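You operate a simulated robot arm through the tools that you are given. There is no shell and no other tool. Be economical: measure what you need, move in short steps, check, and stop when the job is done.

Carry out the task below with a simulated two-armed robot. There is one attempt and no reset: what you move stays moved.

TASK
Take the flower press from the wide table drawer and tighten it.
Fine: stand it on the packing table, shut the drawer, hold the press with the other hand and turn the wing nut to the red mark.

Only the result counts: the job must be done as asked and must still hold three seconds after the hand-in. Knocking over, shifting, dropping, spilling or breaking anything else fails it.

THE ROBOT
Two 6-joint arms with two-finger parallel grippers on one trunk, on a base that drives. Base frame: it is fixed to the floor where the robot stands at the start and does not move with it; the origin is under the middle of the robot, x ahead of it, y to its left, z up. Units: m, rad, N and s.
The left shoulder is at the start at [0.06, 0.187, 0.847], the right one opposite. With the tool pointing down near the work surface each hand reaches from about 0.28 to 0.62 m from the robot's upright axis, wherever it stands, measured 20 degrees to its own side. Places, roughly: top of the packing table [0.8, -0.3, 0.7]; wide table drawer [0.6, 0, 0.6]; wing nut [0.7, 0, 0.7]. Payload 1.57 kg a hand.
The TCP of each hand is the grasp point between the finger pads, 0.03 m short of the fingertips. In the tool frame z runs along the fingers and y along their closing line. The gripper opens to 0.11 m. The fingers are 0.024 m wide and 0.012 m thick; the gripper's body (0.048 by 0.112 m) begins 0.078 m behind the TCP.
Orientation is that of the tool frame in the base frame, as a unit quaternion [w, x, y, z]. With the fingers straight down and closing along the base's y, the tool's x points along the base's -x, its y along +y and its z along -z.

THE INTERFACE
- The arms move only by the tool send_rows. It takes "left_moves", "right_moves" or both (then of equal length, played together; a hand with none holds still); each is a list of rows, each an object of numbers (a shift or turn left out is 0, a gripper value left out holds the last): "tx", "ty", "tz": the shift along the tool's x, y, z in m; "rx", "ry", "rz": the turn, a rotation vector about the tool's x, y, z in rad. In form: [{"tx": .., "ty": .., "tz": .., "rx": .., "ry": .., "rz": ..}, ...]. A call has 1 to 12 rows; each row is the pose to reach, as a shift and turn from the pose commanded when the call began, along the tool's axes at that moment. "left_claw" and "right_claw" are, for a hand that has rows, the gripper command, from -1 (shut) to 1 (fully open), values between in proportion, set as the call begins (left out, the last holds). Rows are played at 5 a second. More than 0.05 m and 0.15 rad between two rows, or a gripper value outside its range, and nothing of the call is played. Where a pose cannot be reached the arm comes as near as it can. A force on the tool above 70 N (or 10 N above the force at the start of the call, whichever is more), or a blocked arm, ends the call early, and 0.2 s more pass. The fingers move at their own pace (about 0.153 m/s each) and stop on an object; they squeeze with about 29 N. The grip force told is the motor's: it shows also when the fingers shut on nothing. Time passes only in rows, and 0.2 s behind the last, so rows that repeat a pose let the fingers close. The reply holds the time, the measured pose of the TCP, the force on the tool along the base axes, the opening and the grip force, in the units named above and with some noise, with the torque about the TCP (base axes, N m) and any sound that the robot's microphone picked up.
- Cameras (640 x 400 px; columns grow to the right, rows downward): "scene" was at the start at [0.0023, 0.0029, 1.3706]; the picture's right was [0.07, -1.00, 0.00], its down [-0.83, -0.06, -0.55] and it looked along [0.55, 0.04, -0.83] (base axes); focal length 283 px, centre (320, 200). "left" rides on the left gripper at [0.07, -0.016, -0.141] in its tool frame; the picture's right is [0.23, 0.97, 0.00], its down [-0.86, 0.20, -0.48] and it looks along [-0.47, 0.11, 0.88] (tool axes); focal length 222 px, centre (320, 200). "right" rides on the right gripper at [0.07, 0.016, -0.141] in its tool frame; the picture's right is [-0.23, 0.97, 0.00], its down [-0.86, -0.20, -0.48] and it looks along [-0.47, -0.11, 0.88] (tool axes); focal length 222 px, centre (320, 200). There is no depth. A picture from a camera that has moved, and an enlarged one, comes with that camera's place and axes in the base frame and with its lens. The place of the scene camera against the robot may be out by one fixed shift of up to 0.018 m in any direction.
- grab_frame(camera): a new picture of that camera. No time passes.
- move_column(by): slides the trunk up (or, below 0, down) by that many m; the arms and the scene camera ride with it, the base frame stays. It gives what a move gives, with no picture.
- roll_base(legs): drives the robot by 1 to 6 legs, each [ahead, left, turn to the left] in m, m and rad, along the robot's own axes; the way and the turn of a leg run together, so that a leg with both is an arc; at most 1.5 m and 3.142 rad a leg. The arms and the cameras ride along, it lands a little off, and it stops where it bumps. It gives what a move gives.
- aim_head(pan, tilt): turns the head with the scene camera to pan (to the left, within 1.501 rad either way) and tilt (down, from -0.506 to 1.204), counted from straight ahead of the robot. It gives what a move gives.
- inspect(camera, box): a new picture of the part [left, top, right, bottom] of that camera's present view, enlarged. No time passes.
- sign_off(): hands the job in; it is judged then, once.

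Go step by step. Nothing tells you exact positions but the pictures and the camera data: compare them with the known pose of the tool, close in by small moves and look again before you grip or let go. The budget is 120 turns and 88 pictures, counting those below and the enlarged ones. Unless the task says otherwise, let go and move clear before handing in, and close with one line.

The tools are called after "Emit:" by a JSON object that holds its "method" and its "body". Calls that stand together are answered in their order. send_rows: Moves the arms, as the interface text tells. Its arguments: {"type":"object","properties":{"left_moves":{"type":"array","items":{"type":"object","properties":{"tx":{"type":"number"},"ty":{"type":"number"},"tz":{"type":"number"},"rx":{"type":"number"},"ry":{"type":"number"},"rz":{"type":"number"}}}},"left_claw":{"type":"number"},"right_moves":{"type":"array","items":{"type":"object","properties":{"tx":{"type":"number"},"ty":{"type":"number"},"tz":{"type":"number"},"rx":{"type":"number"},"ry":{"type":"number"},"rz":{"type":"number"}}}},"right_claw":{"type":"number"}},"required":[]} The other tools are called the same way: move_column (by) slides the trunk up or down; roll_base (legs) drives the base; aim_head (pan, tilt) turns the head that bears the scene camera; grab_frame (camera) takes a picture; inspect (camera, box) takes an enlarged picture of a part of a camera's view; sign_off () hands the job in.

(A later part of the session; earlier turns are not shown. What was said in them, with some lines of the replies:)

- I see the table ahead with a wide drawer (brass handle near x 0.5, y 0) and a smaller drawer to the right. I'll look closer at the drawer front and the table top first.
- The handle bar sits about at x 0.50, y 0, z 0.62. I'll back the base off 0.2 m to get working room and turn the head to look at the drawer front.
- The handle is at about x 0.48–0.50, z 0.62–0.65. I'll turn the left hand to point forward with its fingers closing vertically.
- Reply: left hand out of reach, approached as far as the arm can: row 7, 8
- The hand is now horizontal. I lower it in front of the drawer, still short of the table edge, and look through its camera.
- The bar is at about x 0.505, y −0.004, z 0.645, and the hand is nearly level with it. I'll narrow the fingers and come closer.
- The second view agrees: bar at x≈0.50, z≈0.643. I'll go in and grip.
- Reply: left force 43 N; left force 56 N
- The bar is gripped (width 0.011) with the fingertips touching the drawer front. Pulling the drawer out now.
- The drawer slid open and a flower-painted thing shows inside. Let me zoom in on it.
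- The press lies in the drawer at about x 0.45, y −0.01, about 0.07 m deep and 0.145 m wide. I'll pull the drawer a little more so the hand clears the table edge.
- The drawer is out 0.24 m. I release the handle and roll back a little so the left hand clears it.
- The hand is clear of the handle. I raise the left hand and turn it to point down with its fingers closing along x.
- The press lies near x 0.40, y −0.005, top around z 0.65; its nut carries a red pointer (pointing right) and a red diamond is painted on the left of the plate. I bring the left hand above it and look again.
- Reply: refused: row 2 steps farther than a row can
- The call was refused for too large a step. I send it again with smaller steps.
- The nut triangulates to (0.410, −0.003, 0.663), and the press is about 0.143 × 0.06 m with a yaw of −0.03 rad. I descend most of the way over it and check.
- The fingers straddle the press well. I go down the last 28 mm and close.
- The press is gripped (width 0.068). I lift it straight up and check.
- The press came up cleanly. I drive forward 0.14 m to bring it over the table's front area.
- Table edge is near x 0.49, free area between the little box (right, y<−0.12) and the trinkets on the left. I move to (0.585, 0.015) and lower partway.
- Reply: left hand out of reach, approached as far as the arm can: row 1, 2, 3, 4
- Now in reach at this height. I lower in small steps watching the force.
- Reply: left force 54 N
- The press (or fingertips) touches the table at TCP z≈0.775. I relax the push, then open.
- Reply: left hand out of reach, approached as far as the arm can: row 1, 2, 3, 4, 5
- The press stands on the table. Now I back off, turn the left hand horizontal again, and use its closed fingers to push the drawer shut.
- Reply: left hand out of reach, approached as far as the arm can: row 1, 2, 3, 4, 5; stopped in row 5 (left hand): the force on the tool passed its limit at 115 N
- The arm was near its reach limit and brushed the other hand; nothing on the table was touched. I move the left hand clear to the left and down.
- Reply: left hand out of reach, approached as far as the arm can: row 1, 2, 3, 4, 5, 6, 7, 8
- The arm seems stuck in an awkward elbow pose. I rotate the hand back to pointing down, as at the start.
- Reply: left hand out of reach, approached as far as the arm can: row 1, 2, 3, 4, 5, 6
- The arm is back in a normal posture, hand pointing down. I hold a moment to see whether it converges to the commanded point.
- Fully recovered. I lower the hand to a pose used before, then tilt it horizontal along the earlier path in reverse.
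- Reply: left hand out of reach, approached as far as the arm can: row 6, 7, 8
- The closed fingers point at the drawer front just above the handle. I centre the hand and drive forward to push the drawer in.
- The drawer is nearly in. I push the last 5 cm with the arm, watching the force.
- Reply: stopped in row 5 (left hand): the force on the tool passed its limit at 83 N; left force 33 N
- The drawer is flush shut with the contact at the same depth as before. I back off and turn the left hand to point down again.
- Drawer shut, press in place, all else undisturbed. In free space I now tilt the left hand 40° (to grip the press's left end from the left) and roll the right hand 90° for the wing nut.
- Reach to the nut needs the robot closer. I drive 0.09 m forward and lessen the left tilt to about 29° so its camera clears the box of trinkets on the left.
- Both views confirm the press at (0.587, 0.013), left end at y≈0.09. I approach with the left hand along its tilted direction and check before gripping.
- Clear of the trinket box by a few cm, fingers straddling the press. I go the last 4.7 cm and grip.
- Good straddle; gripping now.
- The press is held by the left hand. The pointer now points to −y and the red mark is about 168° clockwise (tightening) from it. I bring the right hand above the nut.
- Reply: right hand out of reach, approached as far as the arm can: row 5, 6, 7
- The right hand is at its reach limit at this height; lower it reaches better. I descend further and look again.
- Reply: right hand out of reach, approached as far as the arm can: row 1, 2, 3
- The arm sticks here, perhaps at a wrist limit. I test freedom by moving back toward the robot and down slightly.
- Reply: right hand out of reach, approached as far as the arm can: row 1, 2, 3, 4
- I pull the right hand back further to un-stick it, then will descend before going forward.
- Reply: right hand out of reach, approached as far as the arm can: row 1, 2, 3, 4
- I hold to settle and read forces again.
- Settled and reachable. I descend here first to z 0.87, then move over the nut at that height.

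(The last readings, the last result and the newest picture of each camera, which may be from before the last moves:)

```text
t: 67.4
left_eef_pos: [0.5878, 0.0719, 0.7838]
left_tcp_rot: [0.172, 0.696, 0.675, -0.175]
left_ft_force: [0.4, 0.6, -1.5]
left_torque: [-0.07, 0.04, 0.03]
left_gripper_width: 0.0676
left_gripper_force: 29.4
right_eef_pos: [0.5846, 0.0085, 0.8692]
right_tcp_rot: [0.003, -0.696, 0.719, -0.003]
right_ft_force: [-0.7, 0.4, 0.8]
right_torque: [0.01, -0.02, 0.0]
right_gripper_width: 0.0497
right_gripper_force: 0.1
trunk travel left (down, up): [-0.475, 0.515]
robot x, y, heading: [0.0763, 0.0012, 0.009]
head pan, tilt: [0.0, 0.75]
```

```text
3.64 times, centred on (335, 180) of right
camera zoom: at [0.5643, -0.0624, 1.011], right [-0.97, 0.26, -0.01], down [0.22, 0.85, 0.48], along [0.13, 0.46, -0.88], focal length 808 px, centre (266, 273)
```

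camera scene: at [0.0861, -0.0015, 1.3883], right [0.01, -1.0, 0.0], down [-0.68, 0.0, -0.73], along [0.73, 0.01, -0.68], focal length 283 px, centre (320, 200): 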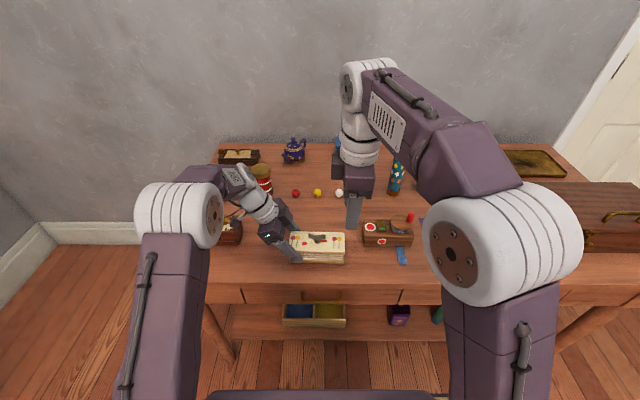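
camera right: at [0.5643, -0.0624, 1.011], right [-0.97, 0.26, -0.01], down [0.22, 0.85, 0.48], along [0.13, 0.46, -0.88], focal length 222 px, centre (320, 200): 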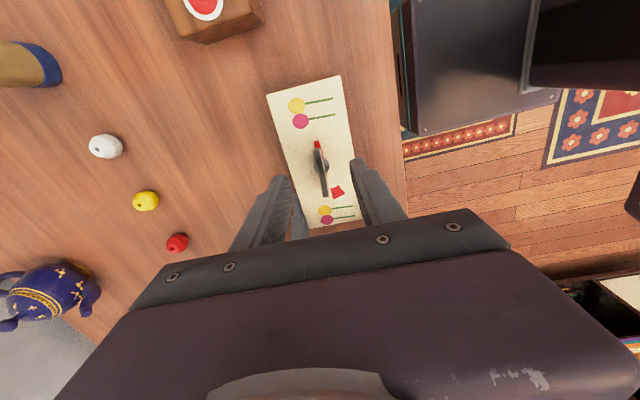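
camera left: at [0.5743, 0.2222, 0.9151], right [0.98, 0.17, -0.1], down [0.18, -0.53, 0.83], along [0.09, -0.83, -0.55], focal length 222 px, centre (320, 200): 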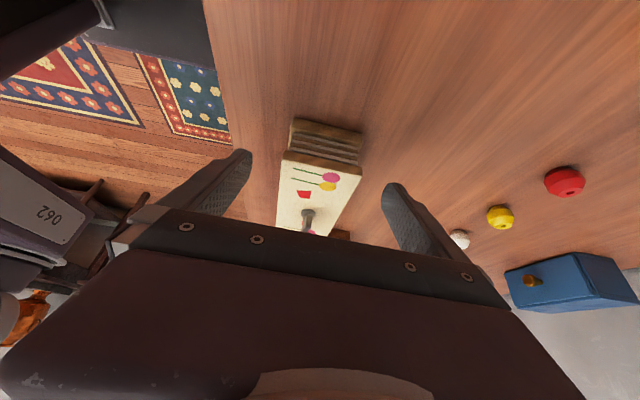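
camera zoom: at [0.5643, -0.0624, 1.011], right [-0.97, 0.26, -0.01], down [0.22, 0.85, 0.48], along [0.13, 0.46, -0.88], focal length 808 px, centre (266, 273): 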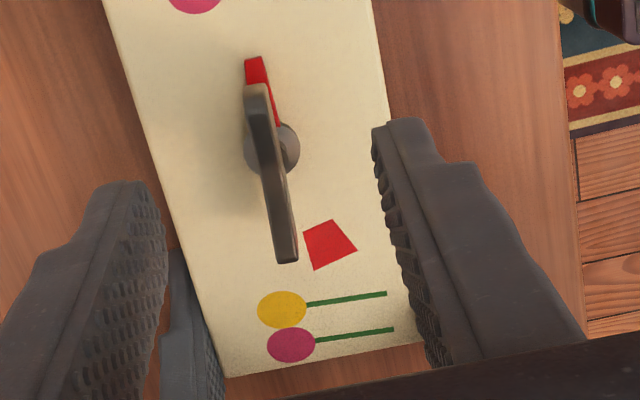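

The wing's middle is at (0.585, 0.013) and aligned with the fingers within 2–3°. I descend until the tips straddle the wing and check from the side.

Emit:
{"method": "send_rows", "body": {"right_moves": [{"tx": -0.004, "tz": 0.015}, {"tx": -0.004, "tz": 0.03}, {"tx": -0.004, "tz": 0.038}]}}

Emit:
{"method": "inspect", "body": {"camera": "scene", "box": [270, 200, 380, 270]}}

Emit:
{"method": "inspect", "body": {"camera": "right", "box": [260, 125, 400, 235]}}

```text
t: 68.2
left_eef_pos: [0.5872, 0.0719, 0.7834]
left_tcp_rot: [0.172, 0.695, 0.675, -0.175]
left_ft_force: [-0.4, -1.8, -0.1]
left_torque: [-0.09, 0.1, -0.12]
left_gripper_width: 0.0678
left_gripper_force: 28.9
right_eef_pos: [0.5852, 0.0114, 0.8317]
right_tcp_rot: [0.005, -0.695, 0.719, -0.004]
right_ft_force: [0.1, 0.4, 0.7]
right_torque: [0.02, -0.01, 0.03]
right_gripper_width: 0.0496
right_gripper_force: 0.0
trunk travel left (down, up): [-0.475, 0.515]
robot x, y, heading: [0.0755, -0.0007, 0.005]
head pan, tilt: [0.0, 0.75]
```

```text
5.71 times, centred on (325, 235) of scene
camera zoom: at [0.0936, -0.0005, 1.3885], right [0.01, -1.0, 0.0], down [-0.68, 0.0, -0.73], along [0.73, 0.0, -0.68], focal length 1618 px, centre (291, 0)
```

zoom: 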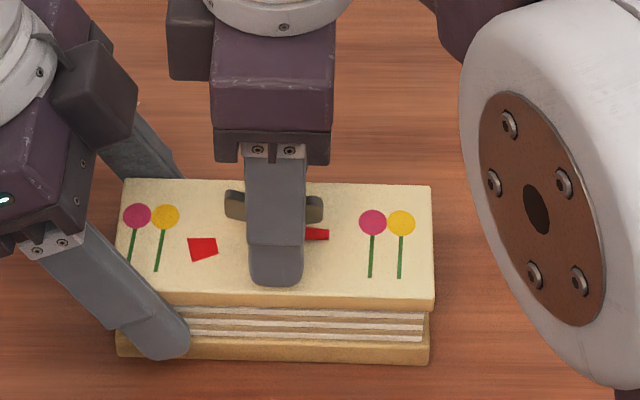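

```text
3.64 times, centred on (330, 180) of right
camera zoom: at [0.5643, -0.0589, 0.973], right [-0.97, 0.26, -0.01], down [0.22, 0.85, 0.48], along [0.13, 0.46, -0.88], focal length 808 px, centre (284, 273)
```

zoom: 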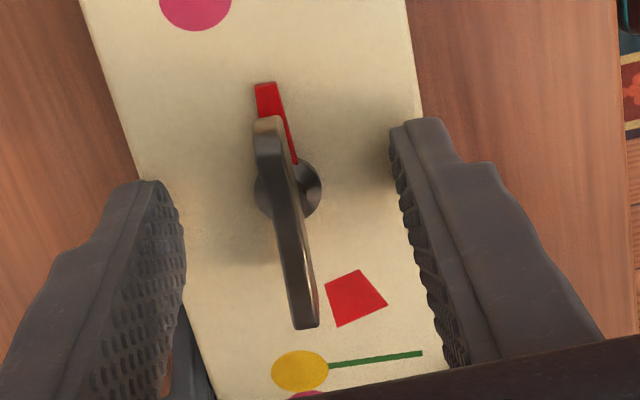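

The wing top is at about z 0.82, so the tips (0.80) reach around it. I go 5 mm lower and close.

Emit:
{"method": "send_rows", "body": {"right_moves": [{"tz": 0.005, "tx": -0.001}]}}

Emit:
{"method": "send_rows", "body": {"right_moves": [{"tz": 0.0}, {"tz": 0.0}, {"tz": 0.0}], "right_claw": -1}}

Emit:
{"method": "inspect", "body": {"camera": "right", "box": [260, 125, 400, 235]}}

```text
t: 68.6
left_eef_pos: [0.5865, 0.0727, 0.7841]
left_tcp_rot: [0.173, 0.695, 0.675, -0.176]
left_ft_force: [-1.0, -0.9, -0.9]
left_torque: [-0.08, 0.11, -0.11]
left_gripper_width: 0.0678
left_gripper_force: 29.2
right_eef_pos: [0.5871, 0.0124, 0.8268]
right_tcp_rot: [0.004, -0.695, 0.719, -0.003]
right_ft_force: [-0.6, 0.8, 0.2]
right_torque: [0.02, -0.01, 0.0]
right_gripper_width: 0.0493
right_gripper_force: 0.0
trunk travel left (down, up): [-0.475, 0.515]
robot x, y, heading: [0.0803, 0.0029, 0.004]
head pan, tilt: [0.0, 0.75]
```

```text
t: 69.4
left_eef_pos: [0.5865, 0.0729, 0.784]
left_tcp_rot: [0.172, 0.696, 0.675, -0.174]
left_ft_force: [2.1, -1.1, -2.0]
left_torque: [0.01, -0.03, 0.17]
left_gripper_width: 0.0678
left_gripper_force: 28.9
right_eef_pos: [0.5853, 0.011, 0.8259]
right_tcp_rot: [0.004, -0.695, 0.719, -0.003]
right_ft_force: [-2.4, 0.2, 0.7]
right_torque: [0.03, 0.23, 0.0]
right_gripper_width: 0.0087
right_gripper_force: 27.5
trunk travel left (down, up): [-0.475, 0.515]
robot x, y, heading: [0.0821, 0.0025, 0.012]
head pan, tilt: [0.0, 0.75]
```

```text
3.64 times, centred on (330, 180) of right
camera zoom: at [0.5647, -0.0576, 0.9679], right [-0.97, 0.26, -0.01], down [0.22, 0.85, 0.48], along [0.13, 0.46, -0.88], focal length 808 px, centre (284, 273)
```

zoom: 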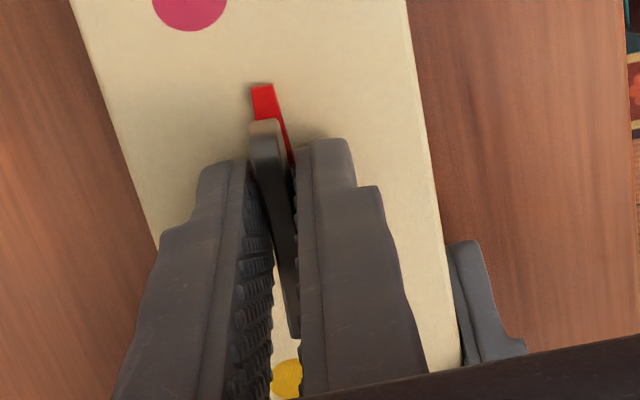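

The wing is gripped. I turn clockwise by about 0.5 rad and check that the nut follows and the press holds.

Emit:
{"method": "send_rows", "body": {"right_moves": [{"rz": 0.12}, {"rz": 0.24}, {"rz": 0.36}, {"rz": 0.5}]}}

Emit:
{"method": "inspect", "body": {"camera": "scene", "box": [270, 200, 380, 270]}}

```text
t: 70.4
left_eef_pos: [0.5869, 0.0725, 0.7843]
left_tcp_rot: [0.173, 0.695, 0.675, -0.175]
left_ft_force: [7.8, 0.4, -2.9]
left_torque: [0.32, -0.25, 0.38]
left_gripper_width: 0.0678
left_gripper_force: 29.2
right_eef_pos: [0.5838, 0.0104, 0.8264]
right_tcp_rot: [0.003, -0.495, 0.869, -0.002]
right_ft_force: [-8.2, -0.3, 1.0]
right_torque: [-0.33, 0.68, 0.06]
right_gripper_width: 0.0087
right_gripper_force: 27.8
trunk travel left (down, up): [-0.475, 0.515]
robot x, y, heading: [0.0801, -0.001, 0.01]
head pan, tilt: [0.0, 0.75]
```

```text
5.71 times, centred on (325, 235) of scene
camera zoom: at [0.0936, -0.0005, 1.3885], right [0.01, -1.0, 0.0], down [-0.68, 0.0, -0.73], along [0.73, 0.0, -0.68], focal length 1618 px, centre (291, 0)
```

zoom: 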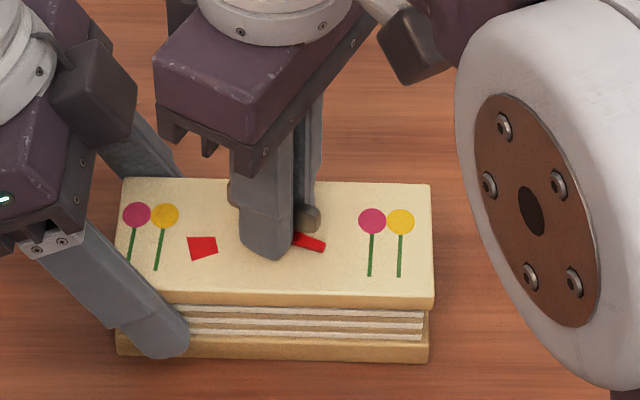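

The nut follows and the press stays put. I continue another 1.3 rad, with a 2 mm sideways correction.

Emit:
{"method": "send_rows", "body": {"right_moves": [{"rz": 0.12, "tx": 0.001, "ty": 0.0015}, {"rz": 0.24, "tx": 0.001, "ty": 0.0015}, {"rz": 0.36, "tx": 0.001, "ty": 0.0015}, {"rz": 0.48, "tx": 0.001, "ty": 0.0015}, {"rz": 0.6, "tx": 0.001, "ty": 0.0015}, {"rz": 0.72, "tx": 0.001, "ty": 0.0015}, {"rz": 0.84, "tx": 0.001, "ty": 0.0015}, {"rz": 0.96, "tx": 0.001, "ty": 0.0015}, {"rz": 1.08, "tx": 0.001, "ty": 0.0015}, {"rz": 1.2, "tx": 0.001, "ty": 0.0015}, {"rz": 1.3, "tx": 0.001, "ty": 0.0015}]}}

Emit:
{"method": "inspect", "body": {"camera": "scene", "box": [270, 200, 380, 270]}}

```text
t: 72.8
left_eef_pos: [0.5874, 0.0713, 0.7845]
left_tcp_rot: [0.173, 0.695, 0.675, -0.176]
left_ft_force: [1.3, -17.6, 7.0]
left_torque: [-0.07, -0.1, 0.07]
left_gripper_width: 0.068
left_gripper_force: 29.2
right_eef_pos: [0.5836, 0.0116, 0.8264]
right_tcp_rot: [0.005, 0.131, 0.991, 0.003]
right_ft_force: [-0.8, 16.2, -7.1]
right_torque: [0.35, 0.2, 0.09]
right_gripper_width: 0.0088
right_gripper_force: 27.7
trunk travel left (down, up): [-0.475, 0.515]
robot x, y, heading: [0.0784, 0.0038, 0.005]
head pan, tilt: [0.0, 0.75]
```

```text
5.71 times, centred on (325, 235) of scene
camera zoom: at [0.094, -0.0005, 1.3885], right [0.01, -1.0, 0.0], down [-0.68, 0.0, -0.73], along [0.73, 0.0, -0.68], focal length 1618 px, centre (291, 0)
```

zoom: 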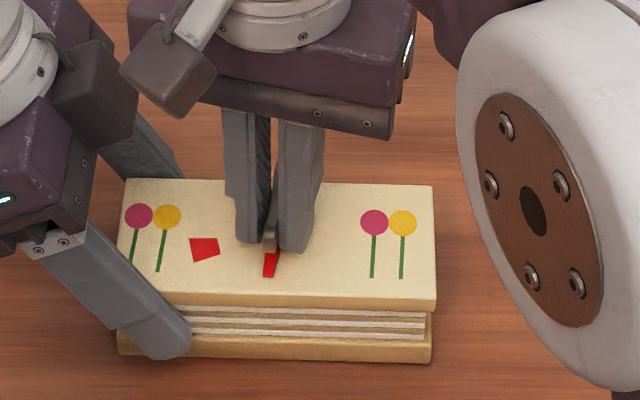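

The pointer now faces the robot and needs about 65° more. I continue 0.7 rad with a small y correction, watching the gap between the hands.

Emit:
{"method": "send_rows", "body": {"right_moves": [{"rz": 0.1, "tx": 0.001, "ty": 0.003}, {"rz": 0.22, "tx": 0.001, "ty": 0.003}, {"rz": 0.34, "tx": 0.001, "ty": 0.003}, {"rz": 0.46, "tx": 0.001, "ty": 0.003}, {"rz": 0.58, "tx": 0.001, "ty": 0.003}, {"rz": 0.7, "tx": 0.001, "ty": 0.003}]}}

Emit:
{"method": "inspect", "body": {"camera": "scene", "box": [260, 190, 370, 270]}}

```text
t: 74.2
left_eef_pos: [0.5859, 0.0721, 0.7827]
left_tcp_rot: [0.172, 0.695, 0.676, -0.174]
left_ft_force: [-8.8, 1.0, 14.2]
left_torque: [-0.56, -0.03, -0.57]
left_gripper_width: 0.0679
left_gripper_force: 29.1
right_eef_pos: [0.5833, 0.0137, 0.8259]
right_tcp_rot: [0.005, 0.464, 0.886, 0.002]
right_ft_force: [8.4, -1.5, -13.5]
right_torque: [-0.28, -0.29, 0.09]
right_gripper_width: 0.0088
right_gripper_force: 27.8
trunk travel left (down, up): [-0.475, 0.515]
robot x, y, heading: [0.0799, 0.0015, 0.009]
head pan, tilt: [0.0, 0.75]
```

```text
5.00 times, centred on (315, 230) of scene
camera zoom: at [0.094, -0.0005, 1.3885], right [0.01, -1.0, 0.0], down [-0.68, 0.0, -0.73], along [0.73, 0.0, -0.68], focal length 1416 px, centre (345, 50)
```

zoom: 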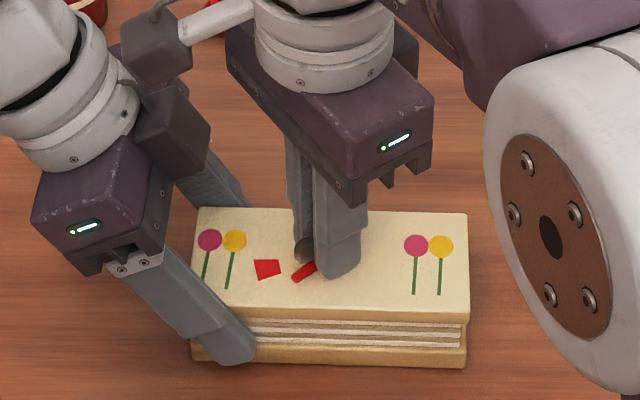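

About 25° remain. I turn 0.3 rad more and then look closely from several cameras.

Emit:
{"method": "send_rows", "body": {"right_moves": [{"rz": 0.1}, {"rz": 0.2}, {"rz": 0.3}]}}

Emit:
{"method": "inspect", "body": {"camera": "scene", "box": [280, 215, 350, 260]}}

Emit:
{"method": "grab_frame", "body": {"camera": "left"}}

Emit:
{"method": "grab_frame", "body": {"camera": "right"}}

```text
t: 75.0
left_eef_pos: [0.5868, 0.0718, 0.7845]
left_tcp_rot: [0.173, 0.695, 0.676, -0.175]
left_ft_force: [-12.5, 1.3, 11.6]
left_torque: [-0.36, -0.17, -0.81]
left_gripper_width: 0.0677
left_gripper_force: 28.7
right_eef_pos: [0.584, 0.0138, 0.827]
right_tcp_rot: [0.004, 0.59, 0.807, 0.003]
right_ft_force: [12.1, -0.6, -13.9]
right_torque: [-0.35, -0.33, 0.09]
right_gripper_width: 0.0086
right_gripper_force: 27.2
trunk travel left (down, up): [-0.475, 0.515]
robot x, y, heading: [0.0777, 0.0001, 0.013]
head pan, tilt: [0.0, 0.75]
```

```text
8.89 times, centred on (315, 238) of scene
camera zoom: at [0.094, -0.0005, 1.3885], right [0.01, -1.0, 0.0], down [-0.68, 0.0, -0.73], along [0.73, 0.0, -0.68], focal length 2516 px, centre (364, -133)
```

zoom: 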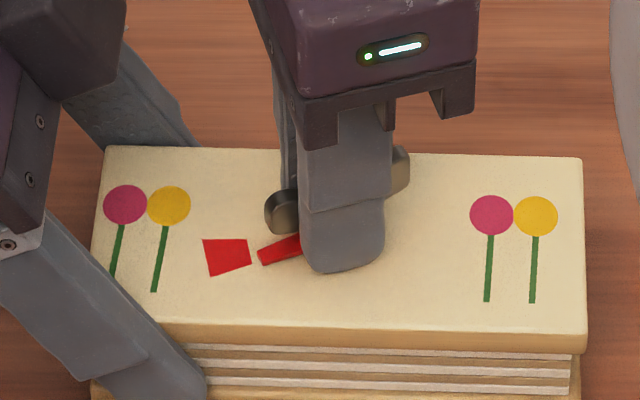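

```text
24 pictures are left
camera left: at [0.5744, 0.2012, 0.8751], right [0.98, 0.17, -0.11], down [0.18, -0.53, 0.83], along [0.09, -0.83, -0.55], focal length 222 px, centre (320, 200)
```

left: 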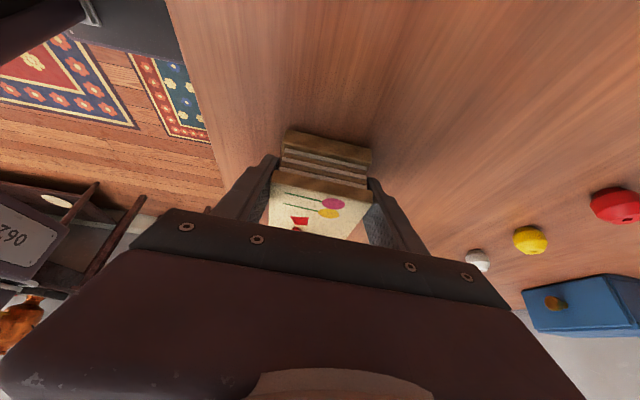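

```text
23 pictures are left
camera right: at [0.576, 0.0857, 0.9682], right [1.0, 0.08, 0.01], down [0.06, -0.88, 0.48], along [0.05, -0.48, -0.88], focal length 222 px, centre (320, 200)
```

right: 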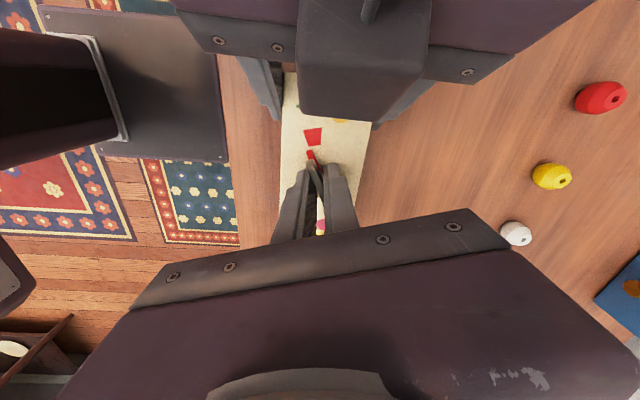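

Emit:
{"method": "inspect", "body": {"camera": "right", "box": [285, 110, 365, 200]}}

```text
4.44 times, centred on (325, 155) of right
camera zoom: at [0.576, 0.0857, 0.9682], right [1.0, 0.08, 0.01], down [0.06, -0.88, 0.48], along [0.05, -0.48, -0.88], focal length 987 px, centre (298, 400)
```

zoom: 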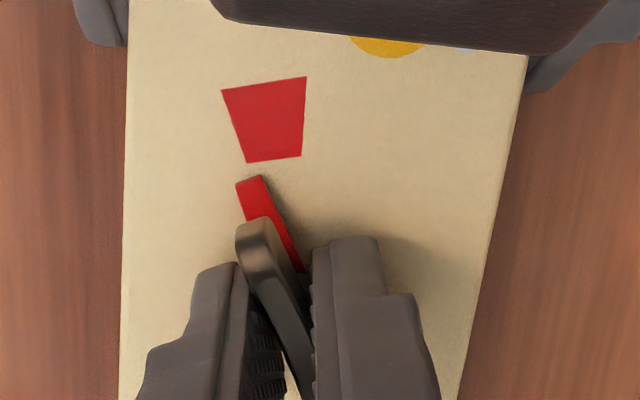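

The pointer is at about 24° and the mark at about 13° (from +y toward the robot), so about 0.19 rad remains. I turn 0.18 rad more.

Emit:
{"method": "send_rows", "body": {"right_moves": [{"rz": 0.1}, {"rz": 0.18}, {"rz": 0.18}]}}

Emit:
{"method": "inspect", "body": {"camera": "right", "box": [285, 110, 365, 200]}}

Emit:
{"method": "inspect", "body": {"camera": "scene", "box": [280, 215, 350, 260]}}

```text
t: 75.8
left_eef_pos: [0.5873, 0.0724, 0.7849]
left_tcp_rot: [0.172, 0.695, 0.675, -0.175]
left_ft_force: [-14.4, 1.5, 9.6]
left_torque: [-0.21, -0.26, -0.9]
left_gripper_width: 0.0678
left_gripper_force: 29.5
right_eef_pos: [0.5838, 0.0148, 0.8268]
right_tcp_rot: [0.004, 0.661, 0.751, 0.004]
right_ft_force: [14.6, -1.2, -13.2]
right_torque: [-0.38, -0.29, 0.07]
right_gripper_width: 0.009
right_gripper_force: 27.5
trunk travel left (down, up): [-0.475, 0.515]
robot x, y, heading: [0.0761, -0.0005, 0.009]
head pan, tilt: [0.0, 0.75]
```

```text
4.44 times, centred on (325, 155) of right
camera zoom: at [0.589, 0.0855, 0.9684], right [0.99, -0.1, 0.01], down [-0.09, -0.87, 0.48], along [-0.04, -0.48, -0.88], focal length 987 px, centre (298, 400)
```

zoom: 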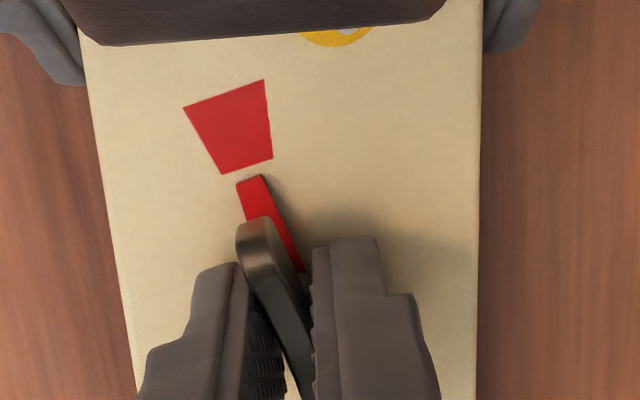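

```text
8.89 times, centred on (315, 238) of scene
camera zoom: at [0.094, -0.0005, 1.3885], right [0.01, -1.0, 0.0], down [-0.68, 0.0, -0.73], along [0.73, 0.0, -0.68], focal length 2516 px, centre (364, -133)
```

zoom: 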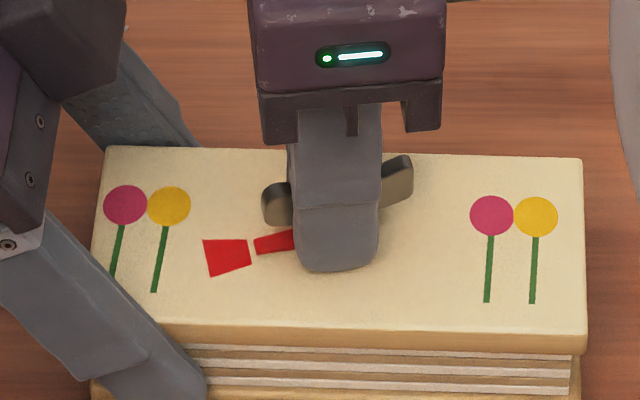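

Pointer and mark are collinear in both views. I relieve the side load slightly, then open the right fingers and rise straight up.

Emit:
{"method": "send_rows", "body": {"right_moves": [{"ty": 0.0015, "tz": -0.001}, {"ty": 0.003, "tz": -0.002}]}}

Emit:
{"method": "send_rows", "body": {"right_moves": [{"tz": 0.0}, {"tz": 0.0}, {"tz": 0.0}], "right_claw": -0.3}}

Emit:
{"method": "send_rows", "body": {"right_moves": [{"tz": -0.015}, {"tz": -0.03}, {"tz": -0.045}]}}

Emit:
{"method": "inspect", "body": {"camera": "right", "box": [285, 110, 365, 200]}}

Emit:
{"method": "inspect", "body": {"camera": "scene", "box": [280, 215, 350, 260]}}

```text
t: 76.4
left_eef_pos: [0.5888, 0.0742, 0.7838]
left_tcp_rot: [0.174, 0.694, 0.677, -0.173]
left_ft_force: [-2.5, 3.1, 12.8]
left_torque: [-0.56, 0.25, -0.24]
left_gripper_width: 0.068
left_gripper_force: 29.0
right_eef_pos: [0.5853, 0.0148, 0.8266]
right_tcp_rot: [0.003, 0.66, 0.751, 0.002]
right_ft_force: [4.7, -2.4, -16.7]
right_torque: [-0.29, -0.35, 0.04]
right_gripper_width: 0.0087
right_gripper_force: 27.4
trunk travel left (down, up): [-0.475, 0.515]
robot x, y, heading: [0.0805, 0.0001, 0.003]
head pan, tilt: [0.0, 0.75]
```

```text
t: 77.2
left_eef_pos: [0.5875, 0.0726, 0.7849]
left_tcp_rot: [0.172, 0.695, 0.676, -0.175]
left_ft_force: [1.1, -0.3, -3.1]
left_torque: [0.2, -0.02, 0.0]
left_gripper_width: 0.0677
left_gripper_force: 28.9
right_eef_pos: [0.5865, 0.0148, 0.827]
right_tcp_rot: [0.003, 0.66, 0.751, 0.003]
right_ft_force: [0.6, 1.2, -0.7]
right_torque: [0.0, 0.03, 0.0]
right_gripper_width: 0.0387
right_gripper_force: 0.0
trunk travel left (down, up): [-0.475, 0.515]
robot x, y, heading: [0.0779, 0.0029, 0.006]
head pan, tilt: [0.0, 0.75]
```

```text
t: 78.0
left_eef_pos: [0.5865, 0.0727, 0.7831]
left_tcp_rot: [0.172, 0.696, 0.675, -0.175]
left_ft_force: [0.5, -0.3, -2.3]
left_torque: [0.24, -0.03, 0.01]
left_gripper_width: 0.0678
left_gripper_force: 28.2
right_eef_pos: [0.5864, 0.0145, 0.8729]
right_tcp_rot: [0.004, 0.66, 0.751, 0.004]
right_ft_force: [0.3, 0.2, 1.2]
right_torque: [0.02, 0.02, 0.03]
right_gripper_width: 0.0384
right_gripper_force: 0.1
trunk travel left (down, up): [-0.475, 0.515]
robot x, y, heading: [0.0801, 0.0036, 0.008]
head pan, tilt: [0.0, 0.75]
```

```text
4.44 times, centred on (325, 155) of right
camera zoom: at [0.5912, 0.0853, 1.0151], right [0.99, -0.1, 0.01], down [-0.09, -0.87, 0.48], along [-0.04, -0.48, -0.88], focal length 987 px, centre (298, 400)
```

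zoom: 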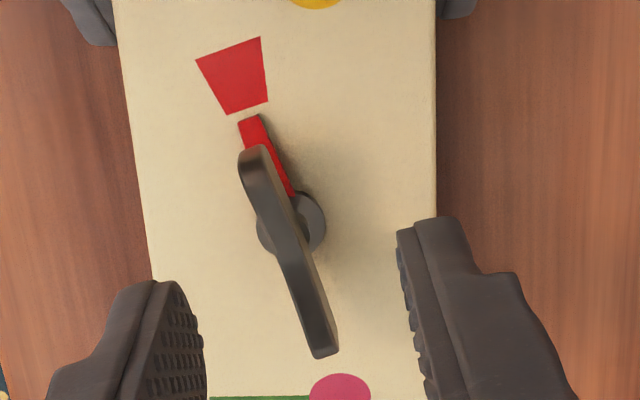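

```text
8.89 times, centred on (315, 238) of scene
camera zoom: at [0.0938, -0.0005, 1.3885], right [0.01, -1.0, 0.0], down [-0.68, 0.0, -0.73], along [0.73, 0.0, -0.68], focal length 2516 px, centre (364, -133)
```

zoom: 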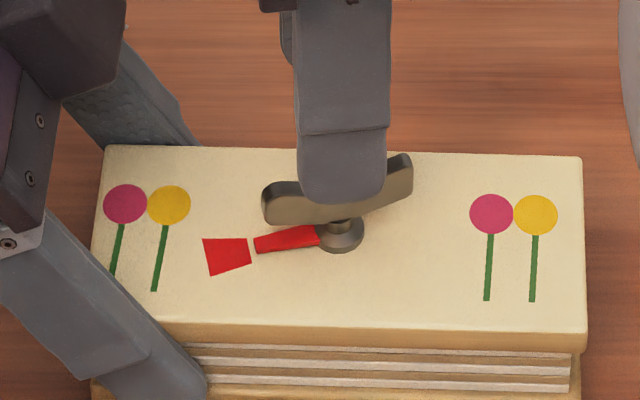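

The pointer meets the mark exactly (within about 1°). Now I release the press with the left hand and withdraw it along its tilt.

Emit:
{"method": "send_rows", "body": {"left_moves": [{"tz": 0.0}, {"tz": 0.0}, {"tz": 0.0}], "left_claw": 1}}

Emit:
{"method": "send_rows", "body": {"left_moves": [{"tz": -0.03}, {"tz": -0.06}, {"tz": -0.1}, {"tz": -0.14}, {"tz": -0.17}]}}

Emit:
{"method": "grab_frame", "body": {"camera": "scene"}}

```text
t: 78.8
left_eef_pos: [0.5866, 0.0737, 0.7825]
left_tcp_rot: [0.173, 0.695, 0.675, -0.174]
left_ft_force: [-0.1, -0.1, 0.5]
left_torque: [-0.01, 0.0, 0.02]
left_gripper_width: 0.11
left_gripper_force: 0.1
right_eef_pos: [0.5861, 0.015, 0.8736]
right_tcp_rot: [0.004, 0.66, 0.751, 0.003]
right_ft_force: [0.2, -0.5, -0.2]
right_torque: [0.01, -0.01, -0.04]
right_gripper_width: 0.0386
right_gripper_force: 0.1
trunk travel left (down, up): [-0.475, 0.515]
robot x, y, heading: [0.0824, 0.0054, 0.002]
head pan, tilt: [0.0, 0.75]
```

```text
t: 80.0
left_eef_pos: [0.589, 0.1537, 0.9346]
left_tcp_rot: [0.173, 0.696, 0.675, -0.175]
left_ft_force: [0.2, -0.4, 0.6]
left_torque: [0.02, -0.04, 0.01]
left_gripper_width: 0.1102
left_gripper_force: 0.1
right_eef_pos: [0.5862, 0.0158, 0.8733]
right_tcp_rot: [0.003, 0.66, 0.751, 0.004]
right_ft_force: [-0.3, 0.3, 0.3]
right_torque: [0.0, 0.01, 0.01]
right_gripper_width: 0.0385
right_gripper_force: 0.1
trunk travel left (down, up): [-0.475, 0.515]
robot x, y, heading: [0.0766, -0.0, 0.003]
head pan, tilt: [0.0, 0.75]
```

```text
17 pictures are left
camera scene: at [0.0933, -0.0002, 1.3885], right [0.01, -1.0, 0.0], down [-0.68, 0.0, -0.73], along [0.73, 0.0, -0.68], focal length 283 px, centre (320, 200)
```

scene: 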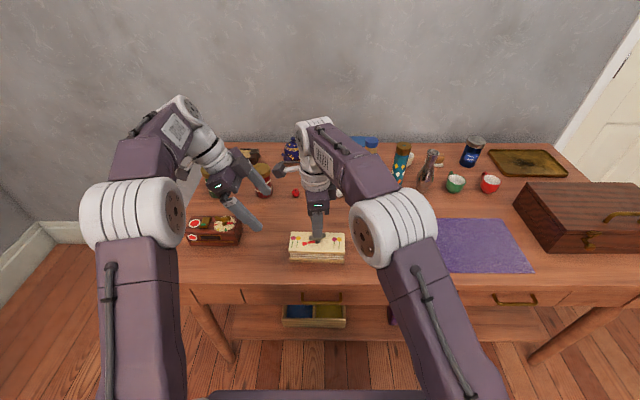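

Left hand is clear. I raise the right hand a bit and drive back so both hands leave the table.

Emit:
{"method": "send_rows", "body": {"right_moves": [{"tz": -0.015, "ty": -0.005}, {"tz": -0.03, "ty": -0.015}]}}

Emit:
{"method": "roll_base", "body": {"legs": [[-0.3, 0, 0]]}}

Emit:
{"method": "grab_frame", "body": {"camera": "scene"}}

```text
t: 80.6
left_eef_pos: [0.5885, 0.1535, 0.9329]
left_tcp_rot: [0.173, 0.695, 0.676, -0.173]
left_ft_force: [-0.5, -0.3, -0.4]
left_torque: [0.0, -0.01, 0.0]
left_gripper_width: 0.1097
left_gripper_force: 0.1
right_eef_pos: [0.5708, 0.0131, 0.9035]
right_tcp_rot: [0.003, 0.66, 0.751, 0.004]
right_ft_force: [-0.1, -0.4, 0.3]
right_torque: [0.0, -0.02, 0.0]
right_gripper_width: 0.0385
right_gripper_force: 0.1
trunk travel left (down, up): [-0.475, 0.515]
robot x, y, heading: [0.0781, 0.001, 0.009]
head pan, tilt: [0.0, 0.75]
```

```text
t: 82.6
left_eef_pos: [0.2896, 0.1519, 0.9326]
left_tcp_rot: [0.172, 0.696, 0.675, -0.175]
left_ft_force: [0.3, 0.3, 0.5]
left_torque: [-0.01, -0.05, 0.04]
left_gripper_width: 0.1098
left_gripper_force: 0.0
right_eef_pos: [0.2721, 0.0114, 0.9028]
right_tcp_rot: [0.004, 0.659, 0.752, 0.004]
right_ft_force: [-0.1, 0.7, 0.8]
right_torque: [0.0, -0.04, -0.01]
right_gripper_width: 0.0386
right_gripper_force: 0.0
trunk travel left (down, up): [-0.475, 0.515]
robot x, y, heading: [-0.2231, 0.0029, -0.0]
head pan, tilt: [0.0, 0.75]
```

```text
16 pictures are left
camera scene: at [-0.2049, -0.0025, 1.3886], right [0.01, -1.0, 0.0], down [-0.68, 0.0, -0.73], along [0.73, 0.0, -0.68], focal length 283 px, centre (320, 200)
```

scene: 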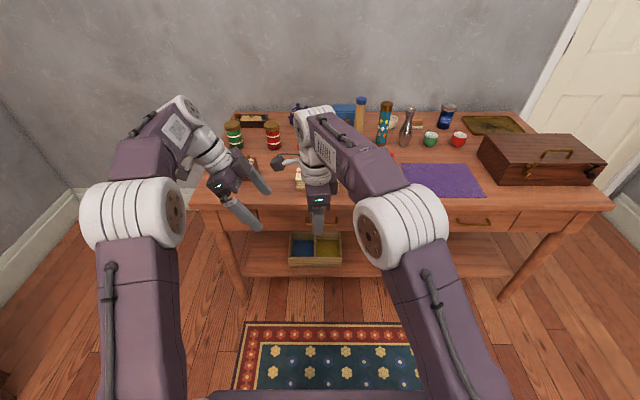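

Both hands are clear of the table. I move the right hand aside for a last look at the press and drawer.

Emit:
{"method": "send_rows", "body": {"right_moves": [{"tx": -0.04}, {"tx": -0.08}, {"tx": -0.12}, {"tx": -0.15}]}}

Emit:
{"method": "inspect", "body": {"camera": "scene", "box": [200, 110, 440, 260]}}

Emit:
{"method": "inspect", "body": {"camera": "scene", "box": [290, 165, 350, 205]}}

```text
t: 83.6
left_eef_pos: [0.2919, 0.1509, 0.934]
left_tcp_rot: [0.172, 0.696, 0.675, -0.174]
left_ft_force: [0.4, -0.1, 1.0]
left_torque: [0.02, -0.02, 0.04]
left_gripper_width: 0.1099
left_gripper_force: 0.0
right_eef_pos: [0.292, -0.1373, 0.9028]
right_tcp_rot: [0.004, 0.66, 0.751, 0.004]
right_ft_force: [0.0, 0.3, -0.7]
right_torque: [0.04, 0.02, -0.01]
right_gripper_width: 0.0384
right_gripper_force: 0.1
trunk travel left (down, up): [-0.475, 0.515]
robot x, y, heading: [-0.2205, -0.0005, 0.005]
head pan, tilt: [0.0, 0.75]
```

```text
2.67 times, centred on (320, 185) of scene
camera zoom: at [-0.204, -0.0031, 1.3885], right [0.01, -1.0, 0.0], down [-0.68, 0.0, -0.73], along [0.73, 0.01, -0.68], focal length 755 px, centre (320, 240)
```

zoom: 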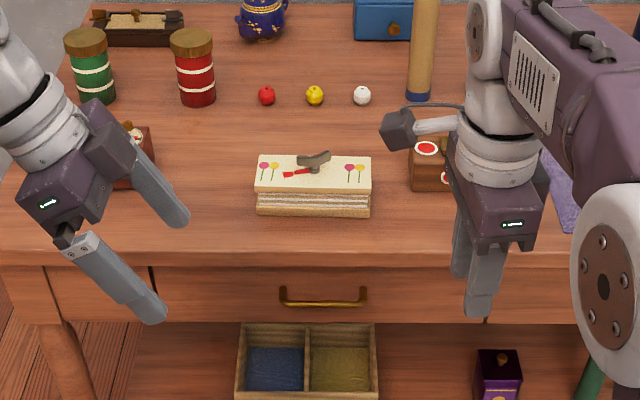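

```text
10.00 times, centred on (320, 185) of scene
camera zoom: at [-0.204, -0.0031, 1.3885], right [0.01, -1.0, 0.0], down [-0.68, 0.0, -0.73], along [0.73, 0.01, -0.68], focal length 2831 px, centre (320, 350)
```

zoom: 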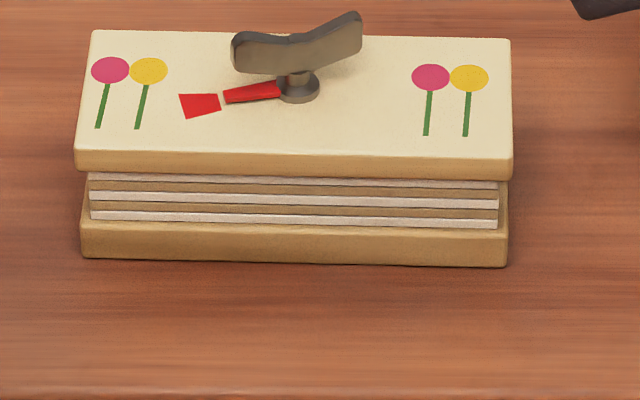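

The press stands on the table with its pointer on the red mark, the drawer is shut, and everything else looks undisturbed. I hand in.

Emit:
{"method": "sign_off", "body": {}}

```text
The job is handed in.
```

The flower press is standing on the packing table with its wing nut turned clockwise so the pointer sits on the red mark. The drawer is shut, both hands are clear, and nothing else on the table looked moved in the last pictures.
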